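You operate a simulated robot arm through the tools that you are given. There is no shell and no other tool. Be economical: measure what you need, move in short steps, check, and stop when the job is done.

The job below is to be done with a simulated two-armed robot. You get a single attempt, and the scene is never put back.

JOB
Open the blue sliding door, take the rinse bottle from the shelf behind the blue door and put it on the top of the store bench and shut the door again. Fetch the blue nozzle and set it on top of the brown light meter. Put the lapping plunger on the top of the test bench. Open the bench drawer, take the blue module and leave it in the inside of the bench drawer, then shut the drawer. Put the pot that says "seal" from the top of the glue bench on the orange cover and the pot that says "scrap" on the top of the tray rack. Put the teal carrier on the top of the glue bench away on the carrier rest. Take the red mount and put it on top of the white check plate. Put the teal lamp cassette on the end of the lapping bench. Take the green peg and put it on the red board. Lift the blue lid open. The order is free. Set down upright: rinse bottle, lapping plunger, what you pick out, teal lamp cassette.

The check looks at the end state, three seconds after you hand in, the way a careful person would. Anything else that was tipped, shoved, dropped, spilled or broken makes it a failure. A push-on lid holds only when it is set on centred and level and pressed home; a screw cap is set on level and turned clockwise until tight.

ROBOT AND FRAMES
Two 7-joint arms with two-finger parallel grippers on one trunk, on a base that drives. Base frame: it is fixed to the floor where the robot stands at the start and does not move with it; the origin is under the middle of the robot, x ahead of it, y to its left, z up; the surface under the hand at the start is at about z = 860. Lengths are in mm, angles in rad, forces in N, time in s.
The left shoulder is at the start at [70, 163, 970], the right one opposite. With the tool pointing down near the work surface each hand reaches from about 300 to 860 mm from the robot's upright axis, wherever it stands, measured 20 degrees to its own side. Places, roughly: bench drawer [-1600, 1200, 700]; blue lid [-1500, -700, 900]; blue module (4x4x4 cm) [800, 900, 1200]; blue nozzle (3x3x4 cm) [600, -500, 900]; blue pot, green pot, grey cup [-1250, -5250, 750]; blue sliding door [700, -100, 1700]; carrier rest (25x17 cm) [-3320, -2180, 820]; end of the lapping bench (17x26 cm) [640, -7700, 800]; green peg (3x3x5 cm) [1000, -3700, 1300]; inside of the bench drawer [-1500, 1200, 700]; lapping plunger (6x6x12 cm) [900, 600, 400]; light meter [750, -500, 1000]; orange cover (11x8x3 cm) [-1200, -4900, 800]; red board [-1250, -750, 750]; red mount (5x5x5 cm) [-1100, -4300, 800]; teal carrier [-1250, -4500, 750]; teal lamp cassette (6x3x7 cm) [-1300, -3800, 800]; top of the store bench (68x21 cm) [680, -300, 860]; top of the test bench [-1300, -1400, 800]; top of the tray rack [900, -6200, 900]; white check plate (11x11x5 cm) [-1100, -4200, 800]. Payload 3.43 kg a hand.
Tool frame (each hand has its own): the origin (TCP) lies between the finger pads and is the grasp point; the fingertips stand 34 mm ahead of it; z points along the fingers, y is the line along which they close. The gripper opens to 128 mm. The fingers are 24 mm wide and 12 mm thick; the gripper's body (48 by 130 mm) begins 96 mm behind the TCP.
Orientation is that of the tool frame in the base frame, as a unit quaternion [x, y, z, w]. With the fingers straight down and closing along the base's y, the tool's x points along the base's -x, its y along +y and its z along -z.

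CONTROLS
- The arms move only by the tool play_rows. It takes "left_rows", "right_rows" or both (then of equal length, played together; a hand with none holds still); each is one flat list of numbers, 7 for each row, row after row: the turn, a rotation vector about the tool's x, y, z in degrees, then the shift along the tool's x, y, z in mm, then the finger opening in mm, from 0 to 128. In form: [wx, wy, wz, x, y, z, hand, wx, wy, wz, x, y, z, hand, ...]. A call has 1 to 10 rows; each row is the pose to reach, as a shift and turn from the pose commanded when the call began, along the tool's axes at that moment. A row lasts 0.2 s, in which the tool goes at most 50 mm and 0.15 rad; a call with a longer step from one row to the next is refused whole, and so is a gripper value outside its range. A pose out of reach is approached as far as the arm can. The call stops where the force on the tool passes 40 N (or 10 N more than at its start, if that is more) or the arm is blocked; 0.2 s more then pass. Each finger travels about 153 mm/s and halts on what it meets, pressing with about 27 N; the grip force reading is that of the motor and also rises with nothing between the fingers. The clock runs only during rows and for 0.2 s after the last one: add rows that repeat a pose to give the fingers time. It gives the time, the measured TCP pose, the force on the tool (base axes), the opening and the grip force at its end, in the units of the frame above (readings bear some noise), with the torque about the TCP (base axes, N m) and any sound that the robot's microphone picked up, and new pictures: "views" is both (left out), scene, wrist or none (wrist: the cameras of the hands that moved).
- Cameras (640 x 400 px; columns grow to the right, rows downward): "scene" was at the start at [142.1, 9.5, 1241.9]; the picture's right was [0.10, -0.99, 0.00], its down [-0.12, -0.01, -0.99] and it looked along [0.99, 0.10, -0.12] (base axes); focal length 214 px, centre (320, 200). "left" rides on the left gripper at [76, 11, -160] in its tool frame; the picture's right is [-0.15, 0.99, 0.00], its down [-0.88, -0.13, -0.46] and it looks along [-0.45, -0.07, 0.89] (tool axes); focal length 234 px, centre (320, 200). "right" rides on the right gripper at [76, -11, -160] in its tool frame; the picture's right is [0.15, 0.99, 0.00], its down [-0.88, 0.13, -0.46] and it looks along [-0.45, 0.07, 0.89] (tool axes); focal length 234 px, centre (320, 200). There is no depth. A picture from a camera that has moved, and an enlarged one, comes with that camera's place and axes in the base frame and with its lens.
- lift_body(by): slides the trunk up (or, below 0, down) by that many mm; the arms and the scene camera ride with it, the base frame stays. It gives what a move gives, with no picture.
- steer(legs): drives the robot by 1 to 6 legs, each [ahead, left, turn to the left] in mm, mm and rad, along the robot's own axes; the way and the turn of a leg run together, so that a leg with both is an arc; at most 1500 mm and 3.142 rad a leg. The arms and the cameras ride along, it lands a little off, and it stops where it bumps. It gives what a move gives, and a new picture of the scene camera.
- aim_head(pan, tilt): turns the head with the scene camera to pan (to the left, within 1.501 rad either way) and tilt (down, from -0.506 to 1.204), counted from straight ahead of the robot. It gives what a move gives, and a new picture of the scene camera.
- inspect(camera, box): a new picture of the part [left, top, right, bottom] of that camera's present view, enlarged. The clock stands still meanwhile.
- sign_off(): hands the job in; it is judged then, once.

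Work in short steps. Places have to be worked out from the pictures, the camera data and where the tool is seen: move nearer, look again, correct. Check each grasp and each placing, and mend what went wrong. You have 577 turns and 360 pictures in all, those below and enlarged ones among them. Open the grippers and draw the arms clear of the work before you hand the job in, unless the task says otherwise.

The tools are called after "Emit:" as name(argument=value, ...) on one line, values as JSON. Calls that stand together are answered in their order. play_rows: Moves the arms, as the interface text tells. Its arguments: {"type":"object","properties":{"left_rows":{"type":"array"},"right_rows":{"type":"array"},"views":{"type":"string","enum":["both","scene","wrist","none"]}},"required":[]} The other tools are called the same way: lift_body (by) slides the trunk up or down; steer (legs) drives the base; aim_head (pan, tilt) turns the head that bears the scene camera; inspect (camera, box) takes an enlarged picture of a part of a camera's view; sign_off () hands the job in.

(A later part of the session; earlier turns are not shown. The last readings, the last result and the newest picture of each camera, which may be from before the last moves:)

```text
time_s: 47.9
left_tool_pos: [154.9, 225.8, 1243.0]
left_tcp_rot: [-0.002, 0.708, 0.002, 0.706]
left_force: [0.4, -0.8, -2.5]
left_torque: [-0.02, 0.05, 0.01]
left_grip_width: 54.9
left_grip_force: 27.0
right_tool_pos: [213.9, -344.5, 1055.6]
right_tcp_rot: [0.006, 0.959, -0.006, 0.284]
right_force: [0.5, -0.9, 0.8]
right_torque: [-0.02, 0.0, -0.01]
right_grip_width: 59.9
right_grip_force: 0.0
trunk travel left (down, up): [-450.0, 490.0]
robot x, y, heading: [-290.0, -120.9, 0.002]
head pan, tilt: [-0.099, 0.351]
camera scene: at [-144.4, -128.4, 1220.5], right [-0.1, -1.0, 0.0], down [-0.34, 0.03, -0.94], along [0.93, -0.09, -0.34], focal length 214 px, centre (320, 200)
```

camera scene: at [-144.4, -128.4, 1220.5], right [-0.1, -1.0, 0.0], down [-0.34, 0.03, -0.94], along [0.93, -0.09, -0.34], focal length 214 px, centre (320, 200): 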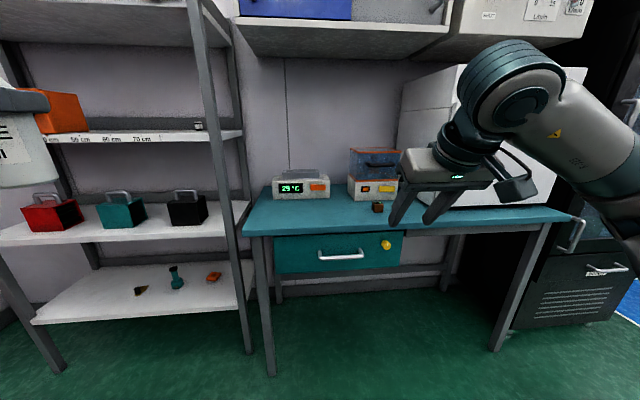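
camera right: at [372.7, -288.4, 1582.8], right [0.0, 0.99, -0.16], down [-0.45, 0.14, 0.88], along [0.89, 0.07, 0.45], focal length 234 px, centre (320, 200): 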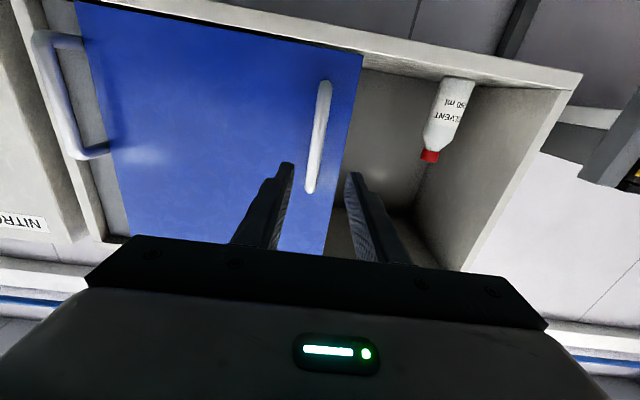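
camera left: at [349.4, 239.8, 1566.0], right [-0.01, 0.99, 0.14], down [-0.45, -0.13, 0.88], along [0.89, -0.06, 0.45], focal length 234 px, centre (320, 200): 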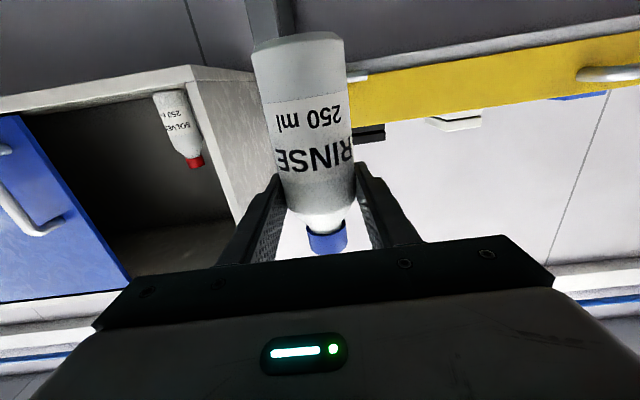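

Clear view now. I drive to the bench and plan to set the bottle at about (625, −60), with the low-hanging wrist camera staying ahead of the bench edge.

Emit:
steer(legs=[[330, 0, 0]])

Emit:
play_rows(left_rows=[0, 0, 0, 30, -40, 0, 30, 0, 0, 0, 60, -80, 0, 30, 0, 0, 0, 90, -120, 0, 30, 0, 0, 0, 120, -160, 0, 30, 0, 0, 0, 145, -200, 0, 30, 0, 0, 0, 170, -240, 0, 30, 0, 0, 0, 195, -280, 0, 30, 0, 0, 0, 210, -285, 40, 30, 0, 0, 0, 210, -285, 80, 30, 0, 0, 0, 210, -285, 120, 30], views="both")

```text
time_s: 50.0
left_tool_pos: [481.9, 224.8, 1242.1]
left_tcp_rot: [0.0, 0.708, 0.0, 0.706]
left_force: [0.4, -0.8, -2.0]
left_torque: [0.02, 0.03, 0.01]
left_grip_width: 54.9
left_grip_force: 26.7
right_tool_pos: [540.9, -344.8, 1054.6]
right_tcp_rot: [0.007, 0.958, -0.008, 0.285]
right_force: [-0.4, 0.2, 0.4]
right_torque: [-0.02, -0.01, 0.0]
right_grip_width: 60.0
right_grip_force: 0.0
trunk travel left (down, up): [-450.0, 490.0]
robot x, y, heading: [38.7, -119.8, 0.001]
head pan, tilt: [-0.099, 0.351]
camera scene: at [183.0, -127.9, 1220.5], right [-0.1, -1.0, 0.0], down [-0.34, 0.03, -0.94], along [0.93, -0.09, -0.34], focal length 214 px, centre (320, 200)
```

scene: 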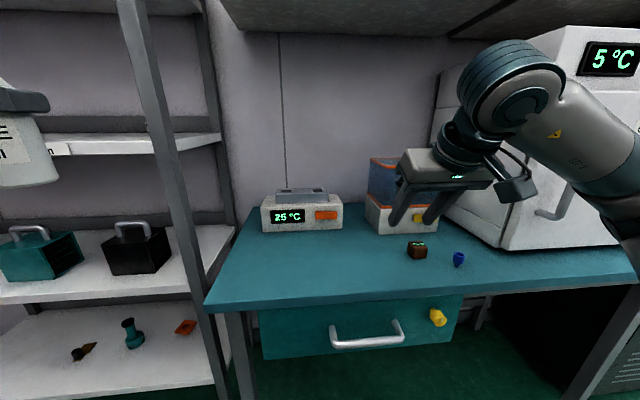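

```text
time_s: 52.2
left_tool_pos: [602.4, -57.7, 1031.2]
left_tcp_rot: [-0.002, 0.708, 0.001, 0.706]
left_force: [-0.3, 0.6, -3.7]
left_torque: [0.04, 0.02, -0.01]
left_grip_width: 54.7
left_grip_force: 26.6
left hand out of reach, approached as far as the arm can: row 1, 2, 3, 4, 5, 6, 7, 8, 9
right_tool_pos: [541.4, -344.6, 1054.7]
right_tcp_rot: [0.007, 0.959, -0.007, 0.284]
right_force: [0.1, -0.2, 0.2]
right_torque: [-0.02, 0.03, -0.05]
right_grip_width: 59.8
right_grip_force: 0.1
trunk travel left (down, up): [-450.0, 490.0]
robot x, y, heading: [43.6, -114.3, -0.003]
head pan, tilt: [-0.099, 0.351]
camera scene: at [183.5, -127.3, 1220.4], right [-0.1, -1.0, 0.0], down [-0.34, 0.03, -0.94], along [0.93, -0.09, -0.34], focal length 214 px, centre (320, 200)
camera left: at [442.4, -49.5, 955.7], right [0.0, 0.99, 0.14], down [-0.45, -0.13, 0.88], along [0.89, -0.06, 0.45], focal length 234 px, centre (320, 200)
```

scene: 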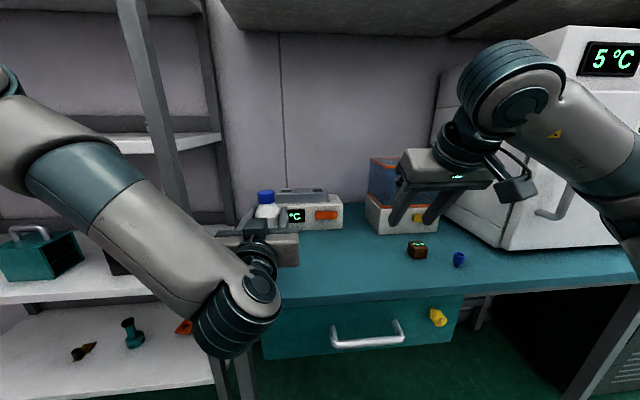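
left: 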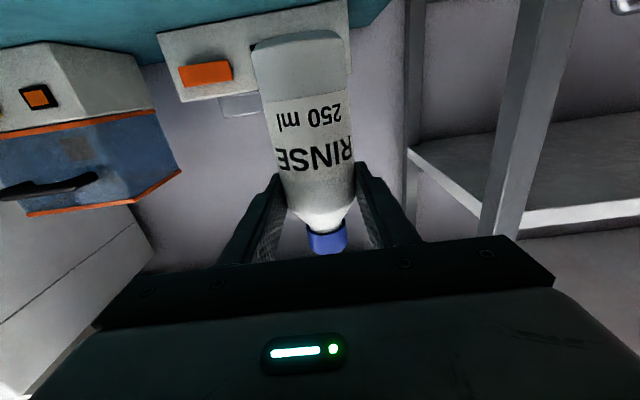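

Bench front edge is at x≈537. Advance 38 mm, lower most of the way, then slowly to contact.

Emit:
play_rows(left_rows=[0, 0, 0, 0, 0, 38, 30, 0, 0, 0, 30, 0, 38, 30, 0, 0, 0, 60, 0, 38, 30, 0, 0, 0, 84, 0, 38, 30, 0, 0, 0, 90, 0, 38, 30], views="wrist")

Emit:
inspect(camera="scene", box=[180, 180, 340, 280])

```text
time_s: 53.5
left_tool_pos: [638.0, -59.9, 946.1]
left_tcp_rot: [-0.002, 0.706, 0.0, 0.708]
left_force: [0.1, 1.6, 19.1]
left_torque: [0.1, -0.31, 0.27]
left_grip_width: 55.2
left_grip_force: 26.7
right_tool_pos: [538.4, -345.7, 1055.5]
right_tcp_rot: [0.006, 0.958, -0.007, 0.285]
right_force: [0.5, 0.2, -0.5]
right_torque: [-0.02, 0.0, 0.02]
right_grip_width: 60.0
right_grip_force: 0.0
trunk travel left (down, up): [-450.0, 490.0]
robot x, y, heading: [40.3, -117.0, -0.002]
head pan, tilt: [-0.099, 0.351]
camera left: at [477.8, -50.7, 868.4], right [0.0, 0.99, 0.14], down [-0.46, -0.13, 0.88], along [0.89, -0.06, 0.45], focal length 234 px, centre (320, 200)
```

left: 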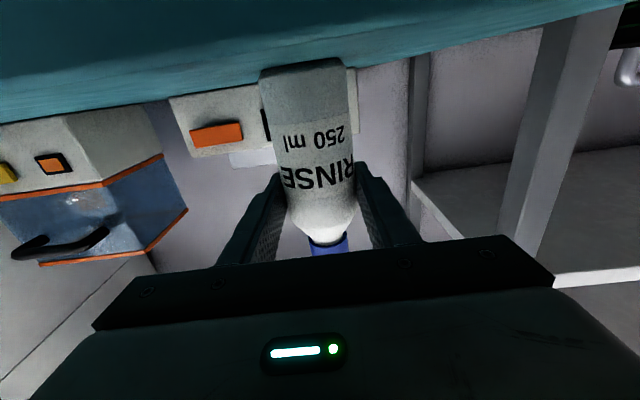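

```text
4.00 times, centred on (260, 230) of scene
camera zoom: at [180.3, -127.9, 1221.0], right [-0.1, -1.0, 0.0], down [-0.34, 0.03, -0.94], along [0.94, -0.09, -0.34], focal length 858 px, centre (560, 80)
```

zoom: 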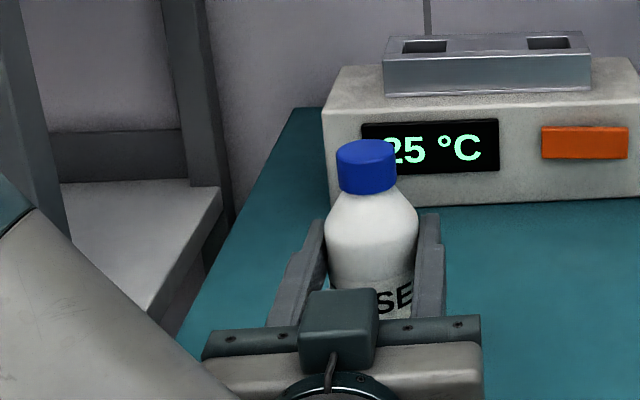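

Contact (19 N) with the bottle upright on the bench. Open and withdraw.

Emit:
play_rows(left_rows=[0, 0, 0, -2, 0, 0, 55, 0, 0, 0, -2, 0, 0, 75, 0, 0, 0, -2, 0, 0, 90, 0, 0, 0, -2, 0, -30, 90, 0, 0, 0, -2, 0, -70, 90, 0, 0, 0, -22, 0, -110, 90, 0, 0, 0, -52, 0, -140, 90, 0, 0, 0, -92, 20, -150, 90], views="scene")

```text
time_s: 55.2
left_tool_pos: [536.7, -101.4, 1061.8]
left_tcp_rot: [-0.001, 0.707, 0.0, 0.707]
left_force: [-0.5, 0.1, 0.2]
left_torque: [-0.02, 0.01, -0.04]
left_grip_width: 89.9
left_grip_force: 0.1
left hand out of reach, approached as far as the arm can: row 5, 6, 7, 8
right_tool_pos: [538.3, -343.4, 1056.8]
right_tcp_rot: [0.007, 0.958, -0.008, 0.287]
right_force: [-0.6, 0.0, 0.8]
right_torque: [-0.04, -0.05, -0.05]
right_grip_width: 60.2
right_grip_force: 0.1
trunk travel left (down, up): [-450.0, 490.0]
robot x, y, heading: [36.6, -117.8, -0.001]
head pan, tilt: [-0.099, 0.351]
camera scene: at [179.9, -125.3, 1220.8], right [-0.1, -1.0, 0.0], down [-0.34, 0.03, -0.94], along [0.94, -0.09, -0.34], focal length 214 px, centre (320, 200)
```

scene: 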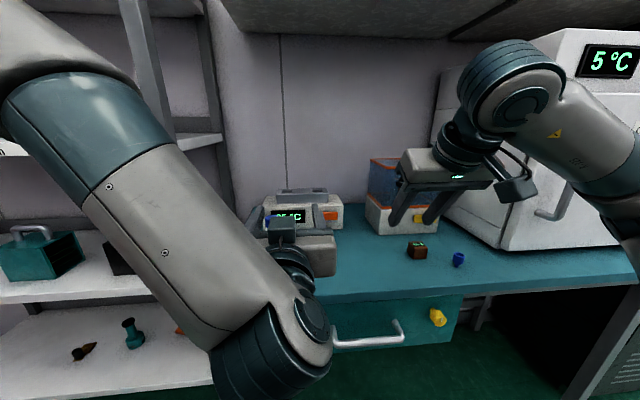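

Lift and swing the left hand clear to the left, turning it to point down.

Emit:
play_rows(left_rows=[0, 0, 0, -40, 10, 0, 90, 0, 0, 0, -80, 20, 0, 90, 0, 8, 0, -110, 50, 0, 90, 0, 16, 0, -130, 90, 0, 90, 0, 24, 0, -140, 130, 0, 90, 0, 32, 0, -140, 170, 0, 90, 0, 40, 0, -140, 210, 0, 90, 0, 48, 0, -120, 250, 0, 90, 0, 56, 0, -100, 290, 0, 90, 0, 64, 0, -80, 325, 0, 90], views="scene")

Emit:
inspect(camera="scene", box=[220, 150, 540, 350])

```text
time_s: 57.5
left_tool_pos: [541.6, 220.4, 1140.1]
left_tcp_rot: [0.0, 0.975, -0.001, 0.222]
left_force: [0.3, 1.1, -0.5]
left_torque: [-0.04, 0.03, 0.01]
left_grip_width: 90.0
left_grip_force: 0.0
right_tool_pos: [539.8, -345.0, 1056.1]
right_tcp_rot: [0.007, 0.958, -0.008, 0.285]
right_force: [0.1, 0.3, -0.2]
right_torque: [0.01, 0.0, -0.05]
right_grip_width: 59.8
right_grip_force: 0.0
trunk travel left (down, up): [-450.0, 490.0]
robot x, y, heading: [41.1, -118.0, -0.0]
head pan, tilt: [-0.099, 0.351]
camera scene: at [182.1, -127.1, 1220.6], right [-0.1, -1.0, 0.0], down [-0.34, 0.03, -0.94], along [0.93, -0.09, -0.34], focal length 214 px, centre (320, 200)
```

scene: 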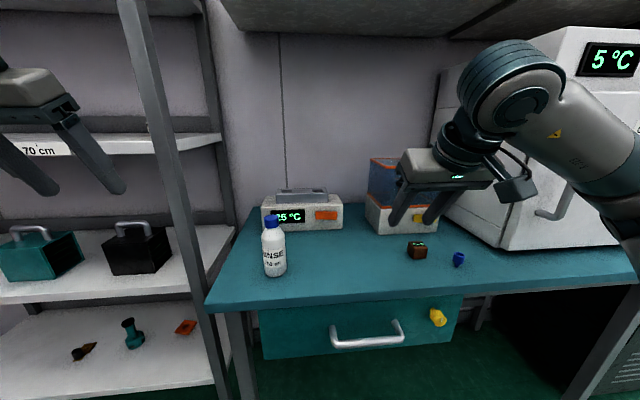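

```text
2.00 times, centred on (380, 250) of scene
camera zoom: at [182.1, -127.1, 1220.6], right [-0.1, -1.0, 0.0], down [-0.34, 0.03, -0.94], along [0.93, -0.09, -0.34], focal length 429 px, centre (200, 100)
```

zoom: 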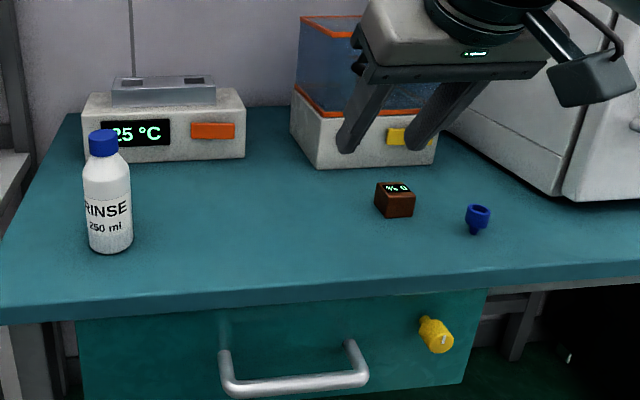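

The bottle stands well. Now turn the right hand straight down and move above the nozzle at about (611, −534).

Emit:
play_rows(right_rows=[0, 8.3, 0, 0, -30, 0, 90, 0, 16.6, 0, 0, -70, 0, 90, 0, 25, 0, 0, -110, 0, 90, 0, 33.2, 0, 0, -150, 0, 90, 0, 33.2, 0, 0, -190, 0, 90], views="wrist")

```text
time_s: 58.6
left_tool_pos: [541.1, 218.3, 1141.7]
left_tcp_rot: [-0.001, 0.974, 0.001, 0.225]
left_force: [0.0, -0.1, 1.3]
left_torque: [0.01, 0.0, 0.01]
left_grip_width: 90.0
left_grip_force: 0.1
right_tool_pos: [536.9, -537.7, 1058.7]
right_tcp_rot: [0.009, 1.0, -0.004, -0.001]
right_force: [0.4, 0.4, -0.1]
right_torque: [0.05, 0.0, 0.0]
right_grip_width: 90.1
right_grip_force: 0.1
trunk travel left (down, up): [-450.0, 490.0]
robot x, y, heading: [36.8, -122.5, -0.001]
head pan, tilt: [-0.099, 0.351]
camera right: at [461.6, -546.6, 1216.3], right [-0.13, 0.99, -0.01], down [0.88, 0.12, 0.45], along [0.45, 0.05, -0.89], focal length 234 px, centre (320, 200)
```

right: 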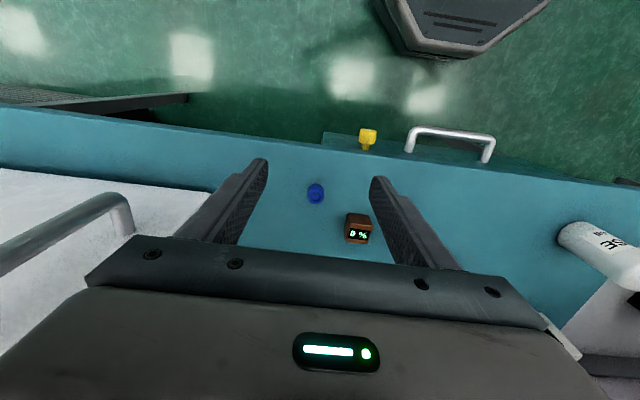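

Nozzle refined to (616, −538), meter at (660, −465). Descend over the nozzle to z≈960 first.

Emit:
play_rows(right_rows=[0, 0, 0, -40, 0, 10, 60, 0, 0, 0, -79, 0, 40, 56, 0, 0, 0, -79, 0, 70, 56, 0, 0, 0, -79, 0, 95, 56], views="wrist")

```text
time_s: 59.6
left_tool_pos: [541.6, 220.2, 1141.2]
left_tcp_rot: [-0.001, 0.975, 0.0, 0.223]
left_force: [0.2, 0.4, -0.1]
left_torque: [0.01, 0.01, 0.02]
left_grip_width: 90.1
left_grip_force: 0.0
right_tool_pos: [616.7, -537.6, 959.8]
right_tcp_rot: [0.008, 1.0, -0.005, -0.001]
right_force: [0.4, -0.3, 0.7]
right_torque: [-0.01, -0.01, 0.02]
right_grip_width: 56.2
right_grip_force: 0.0
trunk travel left (down, up): [-450.0, 490.0]
robot x, y, heading: [40.7, -119.0, -0.002]
head pan, tilt: [-0.099, 0.351]
camera right: at [541.2, -546.1, 1118.8], right [-0.13, 0.99, -0.01], down [0.88, 0.12, 0.45], along [0.45, 0.05, -0.89], focal length 234 px, centre (320, 200)
```

right: 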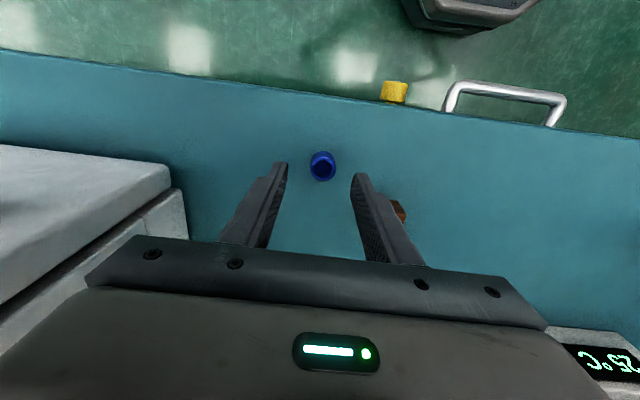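

Aligned. Descend and grasp.

Emit:
play_rows(right_rows=[0, 0, 0, 0, 2, 30, 56, 0, 0, 0, 0, 2, 54, 56, 0, 0, 0, 0, 2, 54, 40, 0, 0, 0, 0, 2, 54, 10, 0, 0, 0, 0, 2, 54, 10, 0, 0, 0, 0, 2, 54, 10, 0, 0, 0, 0, 2, 30, 10, 0, 0, 0, 0, 2, 0, 10, 0, 0, 0, 0, 2, -30, 10], views="wrist")

```text
time_s: 61.6
left_tool_pos: [540.1, 220.6, 1141.7]
left_tcp_rot: [-0.002, 0.975, -0.001, 0.224]
left_force: [-0.1, 0.0, 0.4]
left_torque: [0.0, -0.02, -0.02]
left_grip_width: 89.7
left_grip_force: 0.1
right_tool_pos: [615.5, -536.2, 991.5]
right_tcp_rot: [0.009, 1.0, -0.006, -0.001]
right_force: [-0.5, -0.5, -0.2]
right_torque: [0.0, -0.01, 0.03]
right_grip_width: 23.9
right_grip_force: 27.1
trunk travel left (down, up): [-450.0, 490.0]
robot x, y, heading: [40.9, -116.6, 0.001]
head pan, tilt: [-0.099, 0.351]
camera right: at [539.7, -544.6, 1150.3], right [-0.13, 0.99, -0.01], down [0.88, 0.12, 0.45], along [0.45, 0.05, -0.89], focal length 234 px, centre (320, 200)
```

right: 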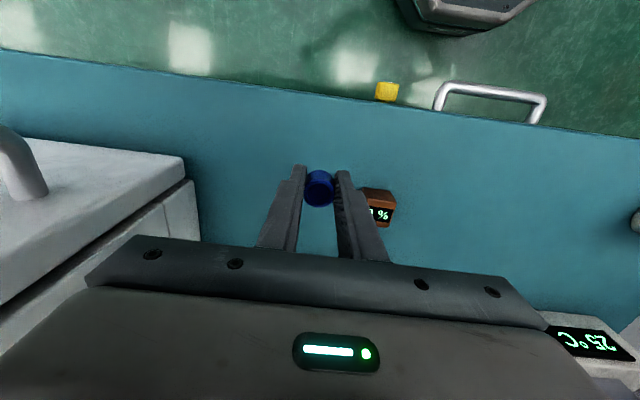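

Nozzle held. Enlarge the wrist view to place the meter's top.

Emit:
inspect(camera="right", box=[260, 140, 420, 240])

Emit:
inspect(camera="scene", box=[360, 200, 520, 300])

```text
4.00 times, centred on (340, 190) of right
camera zoom: at [539.7, -544.6, 1150.3], right [-0.13, 0.99, -0.01], down [0.88, 0.12, 0.45], along [0.45, 0.05, -0.89], focal length 937 px, centre (240, 240)
```

zoom: 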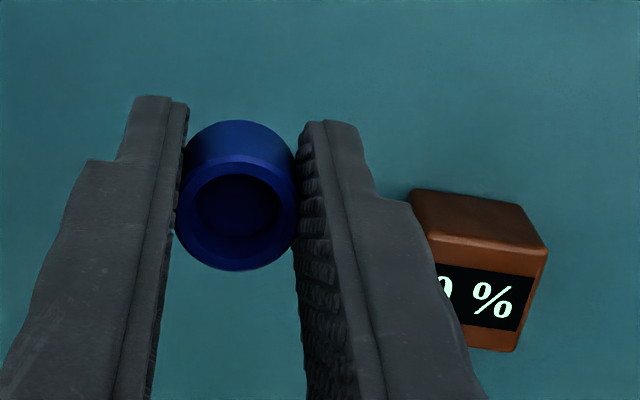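

```text
4.00 times, centred on (440, 250) of scene
camera zoom: at [181.6, -127.5, 1220.6], right [-0.1, -1.0, 0.0], down [-0.34, 0.03, -0.94], along [0.93, -0.09, -0.34], focal length 858 px, centre (-160, 0)
```

zoom: 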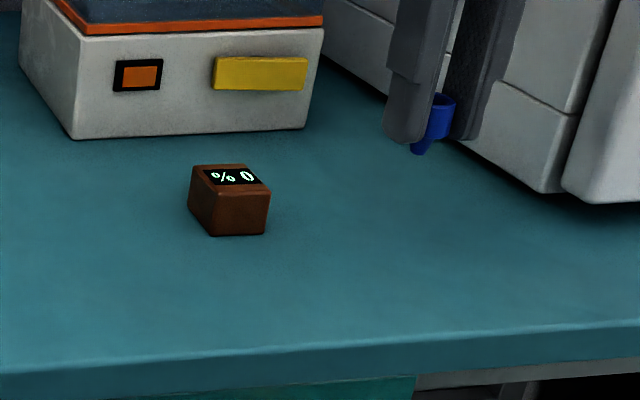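

Meter top centre at ≈(671, −451), top about 37 mm over the bench. Move over it and lower slowly.

Emit:
play_rows(right_rows=[0, 0, 0, -20, 30, 0, 10, 0, 0, 0, -40, 60, 0, 10, 0, 0, 0, -54, 86, 0, 10, 0, 0, 0, -54, 86, 25, 10, 0, 0, 0, -54, 86, 38, 10, 0, 0, 0, -54, 86, 38, 10], views="wrist")

Emit:
inspect(camera="scene", box=[360, 200, 520, 300])

Emit:
inspect(camera="right", box=[260, 140, 420, 240])

```text
time_s: 63.0
left_tool_pos: [541.6, 219.1, 1141.4]
left_tcp_rot: [0.0, 0.975, 0.0, 0.224]
left_force: [0.1, 0.1, -0.2]
left_torque: [-0.03, -0.03, -0.01]
left_grip_width: 90.1
left_grip_force: 0.1
right_tool_pos: [670.7, -452.5, 953.4]
right_tcp_rot: [0.01, 1.0, -0.004, -0.001]
right_force: [0.4, 0.3, -0.1]
right_torque: [-0.02, 0.01, 0.02]
right_grip_width: 24.1
right_grip_force: 26.9
trunk travel left (down, up): [-450.0, 490.0]
robot x, y, heading: [42.3, -118.1, -0.0]
head pan, tilt: [-0.099, 0.351]
camera right: at [595.5, -460.4, 1111.2], right [-0.13, 0.99, -0.01], down [0.88, 0.12, 0.45], along [0.45, 0.05, -0.89], focal length 234 px, centre (320, 200)
```

right: 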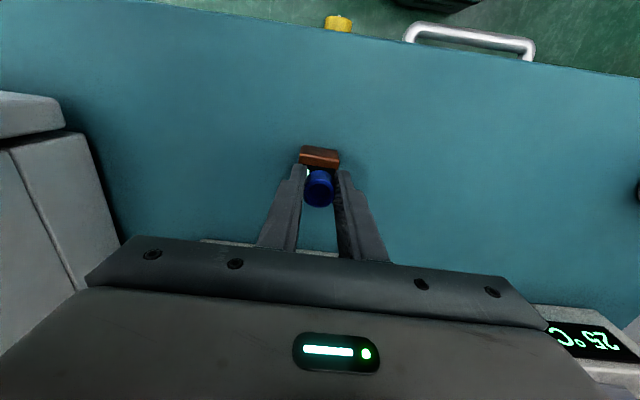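

```text
4.00 times, centred on (440, 250) of scene
camera zoom: at [181.9, -128.2, 1220.6], right [-0.1, -1.0, 0.0], down [-0.34, 0.03, -0.94], along [0.93, -0.09, -0.34], focal length 858 px, centre (-160, 0)
```

zoom: 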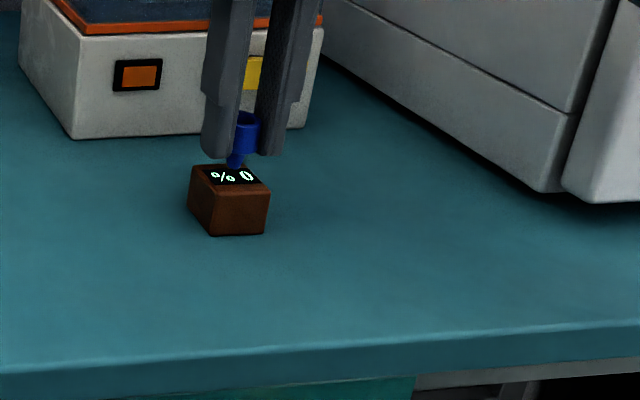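

```text
4.00 times, centred on (340, 190) of right
camera zoom: at [595.5, -460.4, 1111.2], right [-0.13, 0.99, -0.01], down [0.88, 0.12, 0.45], along [0.45, 0.05, -0.89], focal length 937 px, centre (240, 240)
```

zoom: 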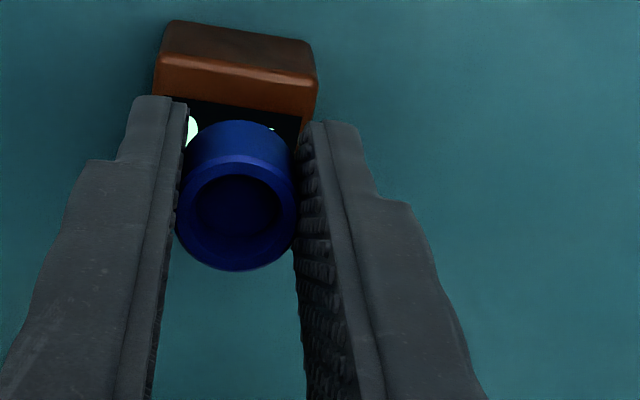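

Nudge 4 mm forward and lower in small steps to contact.

Emit:
play_rows(right_rows=[0, 0, 0, -4, 0, 0, 10, 0, 0, 0, -4, 0, 4, 10, 0, 0, 0, -4, 0, 8, 10, 0, 0, 0, -4, 0, 10, 10], views="none")

Emit:
inspect(camera="scene", box=[380, 210, 460, 260])

```text
time_s: 64.0
left_tool_pos: [542.6, 219.8, 1141.6]
left_tcp_rot: [-0.001, 0.975, 0.0, 0.224]
left_force: [-0.2, 0.6, 0.0]
left_torque: [0.03, 0.03, -0.03]
left_grip_width: 90.3
left_grip_force: 0.0
right_tool_pos: [674.8, -450.9, 941.3]
right_tcp_rot: [0.008, 1.0, -0.004, -0.001]
right_force: [0.1, -0.7, 0.2]
right_torque: [0.03, -0.04, 0.03]
right_grip_width: 23.6
right_grip_force: 27.1
trunk travel left (down, up): [-450.0, 490.0]
robot x, y, heading: [39.1, -116.6, -0.003]
head pan, tilt: [-0.099, 0.351]
```

```text
8.00 times, centred on (420, 235) of scene
camera zoom: at [182.0, -128.2, 1220.6], right [-0.1, -1.0, 0.0], down [-0.34, 0.03, -0.94], along [0.93, -0.09, -0.34], focal length 1716 px, centre (-480, -80)
```

zoom: 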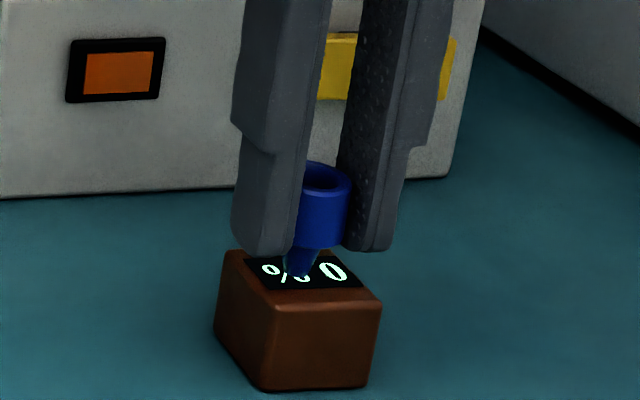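

Centred over the display, not yet touching. Continue down.

Emit:
play_rows(right_rows=[0, 0, 0, 0, 0, 2, 10, 0, 0, 0, 0, 0, 4, 10], views="none")

```text
time_s: 64.7
left_tool_pos: [540.5, 220.4, 1142.3]
left_tcp_rot: [-0.001, 0.975, 0.0, 0.224]
left_force: [-0.5, 0.3, -0.3]
left_torque: [0.02, -0.02, -0.01]
left_grip_width: 90.1
left_grip_force: 0.1
right_tool_pos: [672.8, -451.4, 942.2]
right_tcp_rot: [0.009, 1.0, -0.005, 0.002]
right_force: [3.0, -1.0, 15.4]
right_torque: [-0.09, -0.19, -0.01]
right_grip_width: 24.1
right_grip_force: 26.8
trunk travel left (down, up): [-450.0, 490.0]
robot x, y, heading: [38.6, -117.1, -0.002]
head pan, tilt: [-0.099, 0.351]
```

Contact at 15 N. Open the fingers gently and rise.

Emit:
play_rows(right_rows=[0, 0, 0, 0, 0, -1, 22, 0, 0, 0, 0, 0, -1, 30, 0, 0, 0, 0, 0, -1, 44, 0, 0, 0, 0, 0, -1, 50, 0, 0, 0, 0, 0, -30, 50, 0, 0, 0, 0, 0, -70, 50, 0, 0, 0, 0, 0, -110, 50, 0, 0, 0, 0, -30, -140, 50], views="none")

Emit:
inspect(camera="scene", box=[380, 210, 460, 260])

```text
time_s: 66.5
left_tool_pos: [539.4, 219.5, 1142.2]
left_tcp_rot: [-0.001, 0.975, 0.0, 0.224]
left_force: [-0.6, 0.5, 0.6]
left_torque: [0.0, -0.01, 0.01]
left_grip_width: 90.0
left_grip_force: 0.0
right_tool_pos: [672.5, -483.9, 1081.2]
right_tcp_rot: [0.009, 1.0, -0.005, 0.0]
right_force: [0.4, -0.6, 0.2]
right_torque: [0.04, 0.01, -0.02]
right_grip_width: 49.8
right_grip_force: 0.0
trunk travel left (down, up): [-450.0, 490.0]
robot x, y, heading: [38.9, -118.8, 0.001]
head pan, tilt: [-0.099, 0.351]
```

```text
8.00 times, centred on (420, 235) of scene
camera zoom: at [181.0, -129.0, 1220.7], right [-0.1, -1.0, 0.0], down [-0.34, 0.03, -0.94], along [0.93, -0.09, -0.34], focal length 1716 px, centre (-480, -80)
```

zoom: 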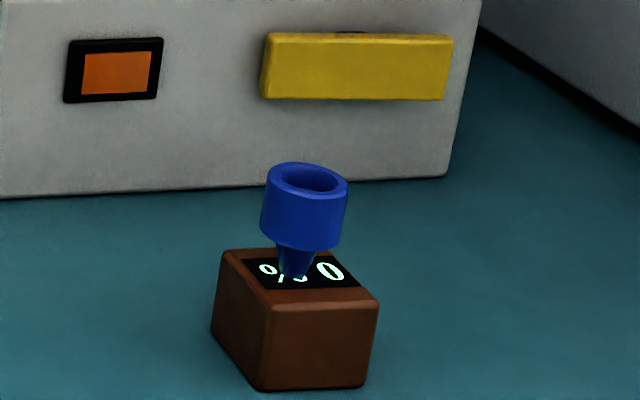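

The nozzle stands on the meter. Now back off and move left to view the shelving with the module and plunger.

Emit:
steer(legs=[[-380, 0, 0], [0, 850, 0]])

Emit:
aim_head(pan=0.0, tilt=0.3)

```text
time_s: 73.0
left_tool_pos: [159.7, 1068.7, 1140.5]
left_tcp_rot: [0.0, 0.975, -0.001, 0.224]
left_force: [-0.2, 0.3, 0.3]
left_torque: [0.0, 0.02, -0.02]
left_grip_width: 90.0
left_grip_force: 0.1
right_tool_pos: [290.8, 366.6, 1077.9]
right_tcp_rot: [0.01, 1.0, -0.005, 0.0]
right_force: [0.0, -1.3, 0.0]
right_torque: [0.01, -0.04, -0.02]
right_grip_width: 50.0
right_grip_force: 0.0
trunk travel left (down, up): [-450.0, 490.0]
robot x, y, heading: [-344.9, 727.9, -0.003]
head pan, tilt: [-0.099, 0.351]
camera scene: at [-200.5, 721.9, 1220.6], right [-0.1, -0.99, 0.0], down [-0.34, 0.03, -0.94], along [0.93, -0.09, -0.34], focal length 214 px, centre (320, 200)
```

scene: 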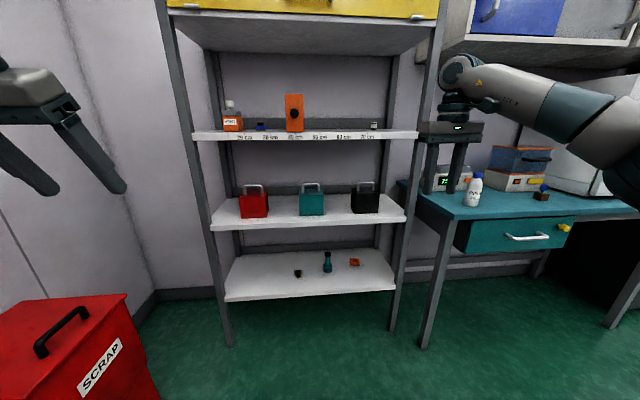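

```text
time_s: 73.7
left_tool_pos: [159.4, 1068.4, 1141.1]
left_tcp_rot: [-0.001, 0.975, 0.0, 0.224]
left_force: [-0.5, -0.5, -1.1]
left_torque: [0.01, 0.01, -0.02]
left_grip_width: 89.8
left_grip_force: 0.0
right_tool_pos: [291.3, 367.3, 1078.1]
right_tcp_rot: [0.009, 1.0, -0.004, -0.001]
right_force: [0.5, -0.3, -1.0]
right_torque: [0.0, 0.03, 0.01]
right_grip_width: 49.9
right_grip_force: 0.1
trunk travel left (down, up): [-450.0, 490.0]
robot x, y, heading: [-344.9, 732.7, -0.004]
head pan, tilt: [0.0, 0.3]
camera scene: at [-199.8, 730.8, 1225.3], right [0.0, -1.0, 0.0], down [-0.3, 0.0, -0.96], along [0.96, 0.0, -0.3], focal length 214 px, centre (320, 200)
```

scene: 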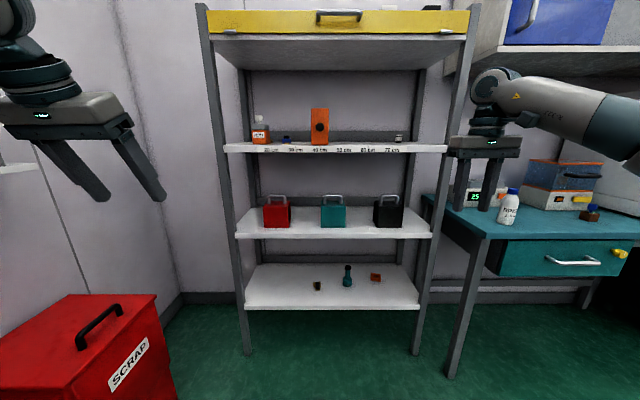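

Blue module is on the upper shelf between the orange bottle and orange box. Zoom on it and on the lower shelf.

Emit:
inspect(camera="scene", box=[240, 95, 420, 160])

Emit:
inspect(camera="scene", box=[240, 230, 430, 320])

```text
3.56 times, centred on (330, 128) of scene
camera zoom: at [-199.8, 730.8, 1225.3], right [0.0, -1.0, 0.0], down [-0.3, 0.0, -0.96], along [0.96, 0.0, -0.3], focal length 763 px, centre (284, 458)
```

zoom: 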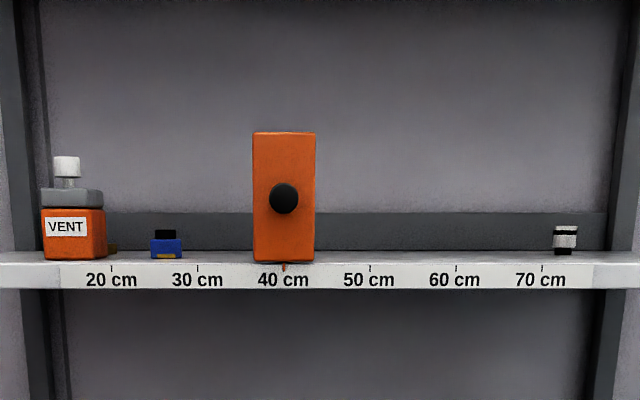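

```text
3.37 times, centred on (335, 275) of scene
camera zoom: at [-199.8, 730.8, 1225.3], right [0.0, -1.0, 0.0], down [-0.3, 0.0, -0.96], along [0.96, 0.0, -0.3], focal length 722 px, centre (270, -53)
```

zoom: 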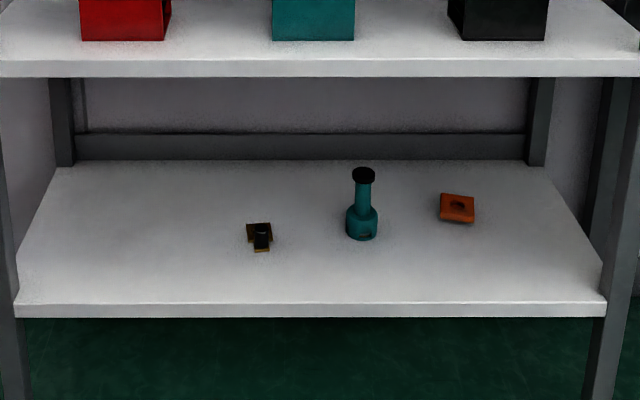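

Module at ≈(800, 885), shelf top z≈1187, front edge x≈719; plunger at ≈(866, 571), shelf z≈352. I retract the right hand, set the left hand higher and in line with the module, then drive forward.

Emit:
play_rows(left_rows=[0, 0, 0, -9, -26, -18, 90, 0, 0, 0, -18, -52, -36, 90, 0, 0, 0, -27, -78, -54, 90, 0, 0, 0, -36, -104, -72, 90, 0, 0, 0, -45, -130, -90, 90, 0, 0, 0, -54, -156, -108, 90, 0, 0, 0, -61, -182, -126, 90], right_rows=[0, 0, 0, 36, 0, -5, 50, 0, 0, 0, 72, 0, -5, 50, 0, 0, 0, 108, 0, -5, 50, 0, 0, 0, 144, 0, -5, 50, 0, 0, 0, 180, 0, -5, 50, 0, 0, 0, 215, 0, -5, 50, 0, 0, 0, 250, 0, -5, 50], views="none")

Emit:
steer(legs=[[430, 0, 0]])

Emit:
inspect(camera="left", box=[0, 0, 640, 400])

```text
time_s: 75.2
left_tool_pos: [155.6, 886.5, 1280.6]
left_tcp_rot: [0.0, 0.975, 0.0, 0.224]
left_force: [-0.3, 0.0, 0.6]
left_torque: [0.04, 0.0, 0.02]
left_grip_width: 89.9
left_grip_force: 0.0
right_tool_pos: [41.4, 369.6, 1084.6]
right_tcp_rot: [0.011, 1.0, -0.004, 0.0]
right_force: [-1.3, 0.1, 0.3]
right_torque: [0.01, -0.06, 0.0]
right_grip_width: 49.8
right_grip_force: 0.1
trunk travel left (down, up): [-450.0, 490.0]
robot x, y, heading: [-344.2, 732.6, -0.001]
head pan, tilt: [0.0, 0.3]
```

```text
time_s: 77.9
left_tool_pos: [587.9, 883.1, 1279.6]
left_tcp_rot: [0.003, 0.975, -0.001, 0.223]
left_force: [0.8, -0.6, -0.3]
left_torque: [0.01, 0.04, -0.01]
left_grip_width: 90.0
left_grip_force: 0.0
right_tool_pos: [470.9, 365.9, 1083.8]
right_tcp_rot: [0.013, 1.0, -0.004, -0.001]
right_force: [0.5, 0.7, -0.2]
right_torque: [0.02, 0.02, -0.03]
right_grip_width: 49.9
right_grip_force: 0.1
trunk travel left (down, up): [-450.0, 490.0]
robot x, y, heading: [85.4, 730.4, -0.005]
head pan, tilt: [0.0, 0.3]
camera scene: at [230.4, 728.1, 1225.2], right [-0.01, -1.0, 0.0], down [-0.3, 0.0, -0.96], along [0.96, -0.01, -0.3], focal length 214 px, centre (320, 200)
```

scene: 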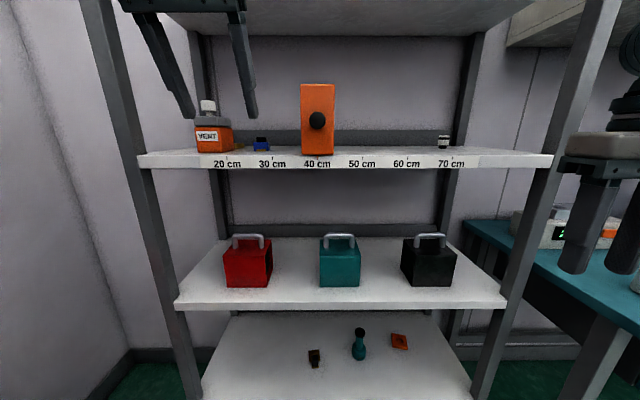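

```text
1.00 times, centred on (320, 200) of left (not enlarged: the box is as wide or as high as the picture)
camera zoom: at [450.2, 893.5, 1390.1], right [0.14, 0.99, 0.06], down [0.59, -0.13, 0.79], along [0.79, -0.07, -0.6], focal length 234 px, centre (320, 200)
```

zoom: 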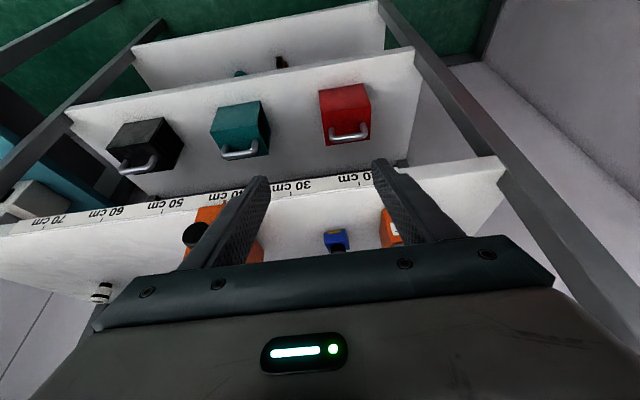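

Zoom the wrist view on the module for a better fix.

Emit:
inspect(camera="left", box=[270, 165, 430, 265])

```text
4.00 times, centred on (350, 215) of left
camera zoom: at [450.2, 893.5, 1390.1], right [0.14, 0.99, 0.06], down [0.59, -0.13, 0.79], along [0.79, -0.07, -0.6], focal length 937 px, centre (200, 140)
```

zoom: 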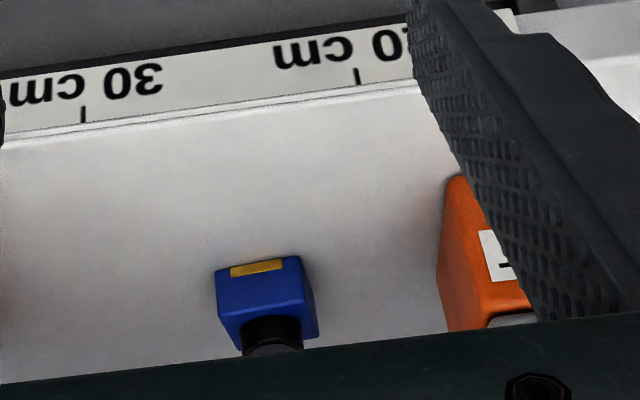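

Module fixed at ≈(838, 884, base 1183). Approach along the tool's axis, stopping ~60 mm short to check.

Emit:
play_rows(left_rows=[0, 0, 0, -38, 1, 11, 70, 0, 0, 0, -77, 1, 23, 70, 0, 0, 0, -115, 1, 34, 70, 0, 0, 0, -154, 1, 46, 70, 0, 0, 0, -192, 1, 57, 70, 0, 0, 0, -192, 1, 97, 70], views="both")

```text
time_s: 79.3
left_tool_pos: [805.5, 891.1, 1274.4]
left_tcp_rot: [0.001, 0.975, -0.003, 0.223]
left_force: [0.3, 0.3, -1.2]
left_torque: [-0.13, 0.02, -0.05]
left_grip_width: 70.0
left_grip_force: 0.1
right_tool_pos: [472.4, 371.5, 1086.3]
right_tcp_rot: [0.012, 1.0, -0.007, 0.0]
right_force: [0.9, 0.5, -0.5]
right_torque: [-0.14, 0.08, 0.01]
right_grip_width: 50.0
right_grip_force: 0.2
trunk travel left (down, up): [-450.0, 490.0]
robot x, y, heading: [85.8, 729.5, -0.007]
head pan, tilt: [0.0, 0.3]
camera scene: at [231.6, 733.6, 1225.1], right [-0.01, -1.0, 0.0], down [-0.3, 0.0, -0.95], along [0.95, -0.01, -0.3], focal length 214 px, centre (320, 200)
camera left: at [666.6, 900.3, 1383.4], right [0.13, 0.99, 0.06], down [0.59, -0.13, 0.79], along [0.79, -0.07, -0.61], focal length 234 px, centre (320, 200)
```

scene: 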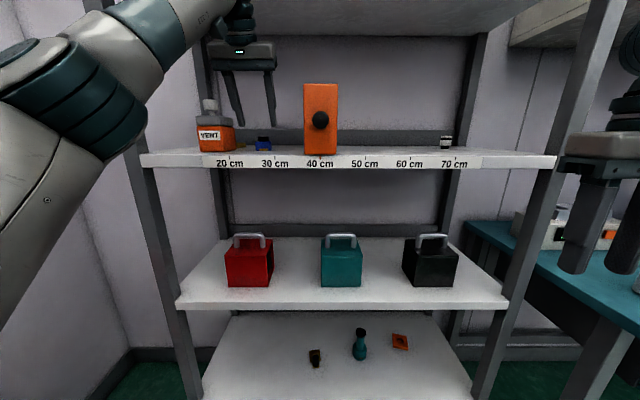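
left: 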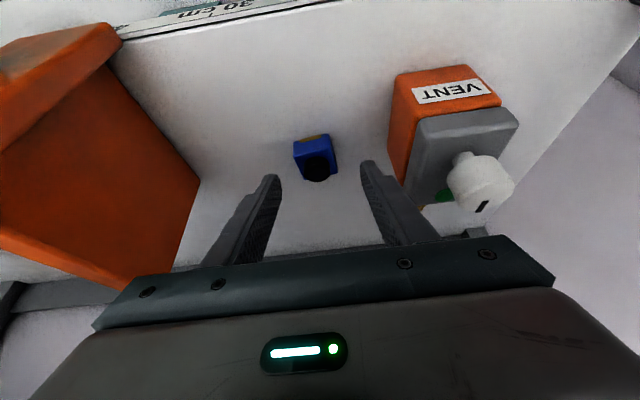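

Aligned; descend 57 mm, close, then lift.

Emit:
play_rows(left_rows=[0, 0, 0, 0, -4, 20, 70, 0, 0, 0, 0, -4, 40, 70, 0, 0, 0, 1, -4, 56, 70, 0, 0, 0, 1, -4, 56, 50, 0, 0, 0, 1, -4, 56, 25, 0, 0, 0, 1, -4, 56, 25], views="wrist")

```text
time_s: 80.7
left_tool_pos: [827.0, 878.6, 1224.6]
left_tcp_rot: [0.002, 0.975, -0.001, 0.224]
left_force: [-0.1, 0.7, 0.1]
left_torque: [-0.02, 0.01, 0.04]
left_grip_width: 39.6
left_grip_force: 27.7
right_tool_pos: [470.2, 366.8, 1085.3]
right_tcp_rot: [0.013, 1.0, -0.004, -0.002]
right_force: [-0.1, 0.0, -0.5]
right_torque: [-0.01, 0.0, -0.03]
right_grip_width: 50.1
right_grip_force: 0.0
trunk travel left (down, up): [-450.0, 490.0]
robot x, y, heading: [81.9, 726.1, -0.006]
head pan, tilt: [0.0, 0.3]
camera left: at [687.5, 889.0, 1334.5], right [0.14, 0.99, 0.06], down [0.59, -0.13, 0.79], along [0.79, -0.07, -0.6], focal length 234 px, centre (320, 200)
```

left: 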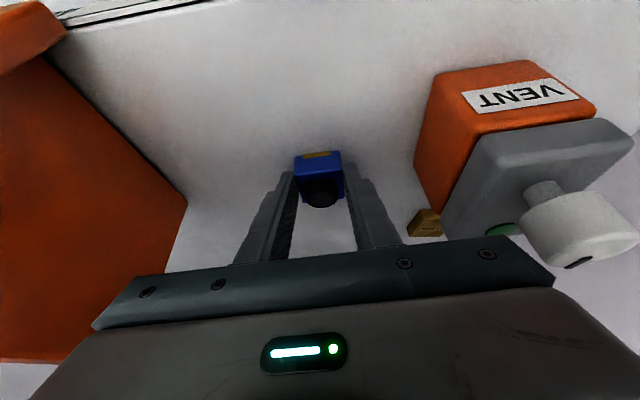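

Module gripped (39.6 mm). Lift and retreat out of the shelf.

Emit:
play_rows(left_rows=[0, 0, 0, -13, 0, -27, 25, 0, 0, 0, -26, 0, -54, 25, 0, 0, 0, 12, 0, -72, 25, 0, 0, 0, 50, 0, -90, 25, 0, 0, 0, 88, 0, -108, 25, 0, 0, 0, 126, 0, -126, 25, 0, 0, 0, 164, 0, -144, 25, 0, 0, 0, 199, 0, -162, 25], views="wrist")

```text
time_s: 82.5
left_tool_pos: [577.3, 881.7, 1287.1]
left_tcp_rot: [0.002, 0.975, 0.0, 0.224]
left_force: [-0.5, 0.6, 0.0]
left_torque: [0.01, 0.02, -0.01]
left_grip_width: 39.0
left_grip_force: 27.2
left hand out of reach, approached as far as the arm can: row 2
right_tool_pos: [469.4, 366.1, 1085.0]
right_tcp_rot: [0.013, 1.0, -0.005, 0.0]
right_force: [-0.4, -0.2, 0.2]
right_torque: [-0.01, -0.03, -0.01]
right_grip_width: 50.2
right_grip_force: 0.2
trunk travel left (down, up): [-450.0, 490.0]
robot x, y, heading: [84.2, 730.5, -0.009]
head pan, tilt: [0.0, 0.3]
camera left: at [437.5, 892.4, 1396.1], right [0.14, 0.99, 0.06], down [0.59, -0.13, 0.8], along [0.79, -0.07, -0.6], focal length 234 px, centre (320, 200)
```

left: 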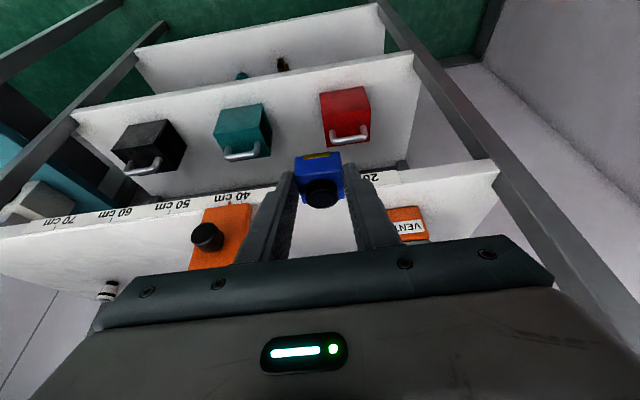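

Module held securely. Back off, lower the trunk, and pitch the right hand for the plunger on the bottom shelf.

Emit:
steer(legs=[[-330, 0, 0]])

Emit:
lift_body(by=-400)

Emit:
play_rows(right_rows=[0, -8, 0, 0, 10, 0, 90, 0, -16, 0, 0, 20, 0, 90, 0, -24, 0, 0, 30, 0, 90, 0, -32, 0, 0, 40, 0, 90, 0, -40, 0, 0, 50, 0, 90, 0, -48, 0, 0, 60, 0, 90, 0, -55, 0, 0, 70, 0, 90], left_rows=[0, 0, 0, 12, 0, -5, 25, 0, 0, 0, 24, 0, -10, 25, 0, 0, 0, 36, 0, -15, 25, 0, 0, 0, 48, 0, -20, 25, 0, 0, 0, 60, 0, -25, 25, 0, 0, 0, 72, 0, -30, 25, 0, 0, 0, 72, 0, -30, 25], views="none")

Emit:
aim_head(pan=-0.15, tilt=0.35)

```text
time_s: 84.7
left_tool_pos: [252.8, 881.3, 1286.6]
left_tcp_rot: [0.006, 0.975, -0.002, 0.224]
left_force: [-0.8, 0.5, -1.2]
left_torque: [0.0, 0.0, 0.01]
left_grip_width: 39.0
left_grip_force: 27.2
right_tool_pos: [139.5, 367.1, 1084.6]
right_tcp_rot: [0.016, 1.0, -0.004, 0.001]
right_force: [-0.4, 0.1, 0.4]
right_torque: [-0.02, -0.03, 0.0]
right_grip_width: 50.2
right_grip_force: 0.1
trunk travel left (down, up): [-450.0, 490.0]
robot x, y, heading: [-240.0, 736.5, -0.015]
head pan, tilt: [0.0, 0.3]
camera scene: at [-97.3, 730.6, 1225.4], right [-0.01, -1.0, 0.0], down [-0.3, 0.0, -0.96], along [0.96, -0.01, -0.3], focal length 214 px, centre (320, 200)
```

scene: 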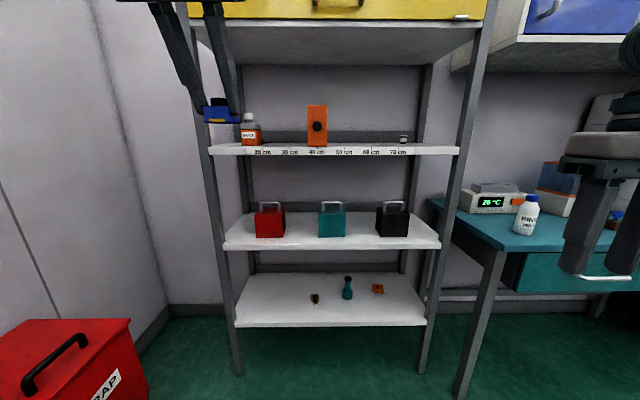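

```text
time_s: 88.5
left_tool_pos: [253.3, 881.9, 885.9]
left_tcp_rot: [0.006, 0.975, -0.001, 0.224]
left_force: [0.3, -0.4, -0.8]
left_torque: [0.05, 0.03, -0.01]
left_grip_width: 39.1
left_grip_force: 27.0
right_tool_pos: [142.0, 366.6, 683.5]
right_tcp_rot: [0.016, 1.0, -0.005, -0.001]
right_force: [0.7, 0.0, 1.0]
right_torque: [0.01, 0.01, 0.02]
right_grip_width: 50.2
right_grip_force: 0.1
trunk travel left (down, up): [-50.0, 890.0]
robot x, y, heading: [-238.9, 733.4, -0.014]
head pan, tilt: [0.0, 0.3]
```

```text
time_s: 90.1
left_tool_pos: [175.2, 883.9, 880.6]
left_tcp_rot: [0.005, 0.974, -0.001, 0.225]
left_force: [-0.7, -0.2, -1.7]
left_torque: [-0.01, 0.04, -0.01]
left_grip_width: 39.2
left_grip_force: 26.9
right_tool_pos: [155.7, 432.3, 708.3]
right_tcp_rot: [0.011, 0.887, -0.01, 0.461]
right_force: [-0.1, 0.6, 0.5]
right_torque: [-0.03, 0.01, 0.0]
right_grip_width: 90.0
right_grip_force: 0.3
right hand out of reach, approached as far as the arm can: row 7
trunk travel left (down, up): [-50.0, 890.0]
robot x, y, heading: [-242.8, 733.6, -0.018]
head pan, tilt: [0.0, 0.3]
```

```text
time_s: 90.8
left_tool_pos: [175.1, 885.3, 882.0]
left_tcp_rot: [0.006, 0.974, -0.002, 0.224]
left_force: [0.2, -0.9, -0.8]
left_torque: [-0.03, 0.03, -0.02]
left_grip_width: 38.8
left_grip_force: 27.3
right_tool_pos: [155.3, 431.3, 708.5]
right_tcp_rot: [0.013, 0.888, -0.011, 0.46]
right_force: [0.7, 0.1, 1.5]
right_torque: [0.01, -0.01, 0.0]
right_grip_width: 90.1
right_grip_force: 0.2
trunk travel left (down, up): [-50.0, 890.0]
robot x, y, heading: [-240.9, 732.9, -0.017]
head pan, tilt: [-0.15, 0.351]
camera scene: at [-98.3, 716.8, 820.6], right [-0.16, -0.99, 0.0], down [-0.34, 0.06, -0.94], along [0.93, -0.15, -0.34], focal length 214 px, centre (320, 200)
```

scene: 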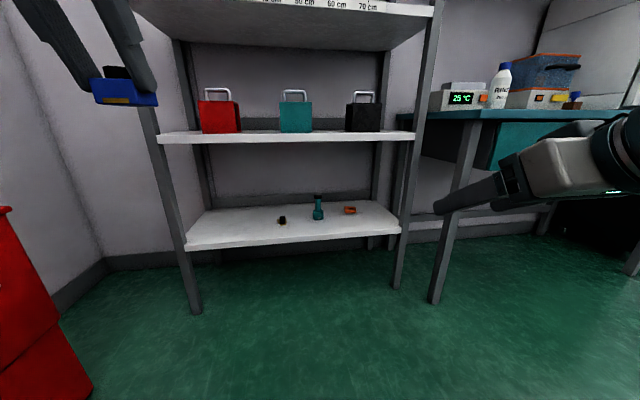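

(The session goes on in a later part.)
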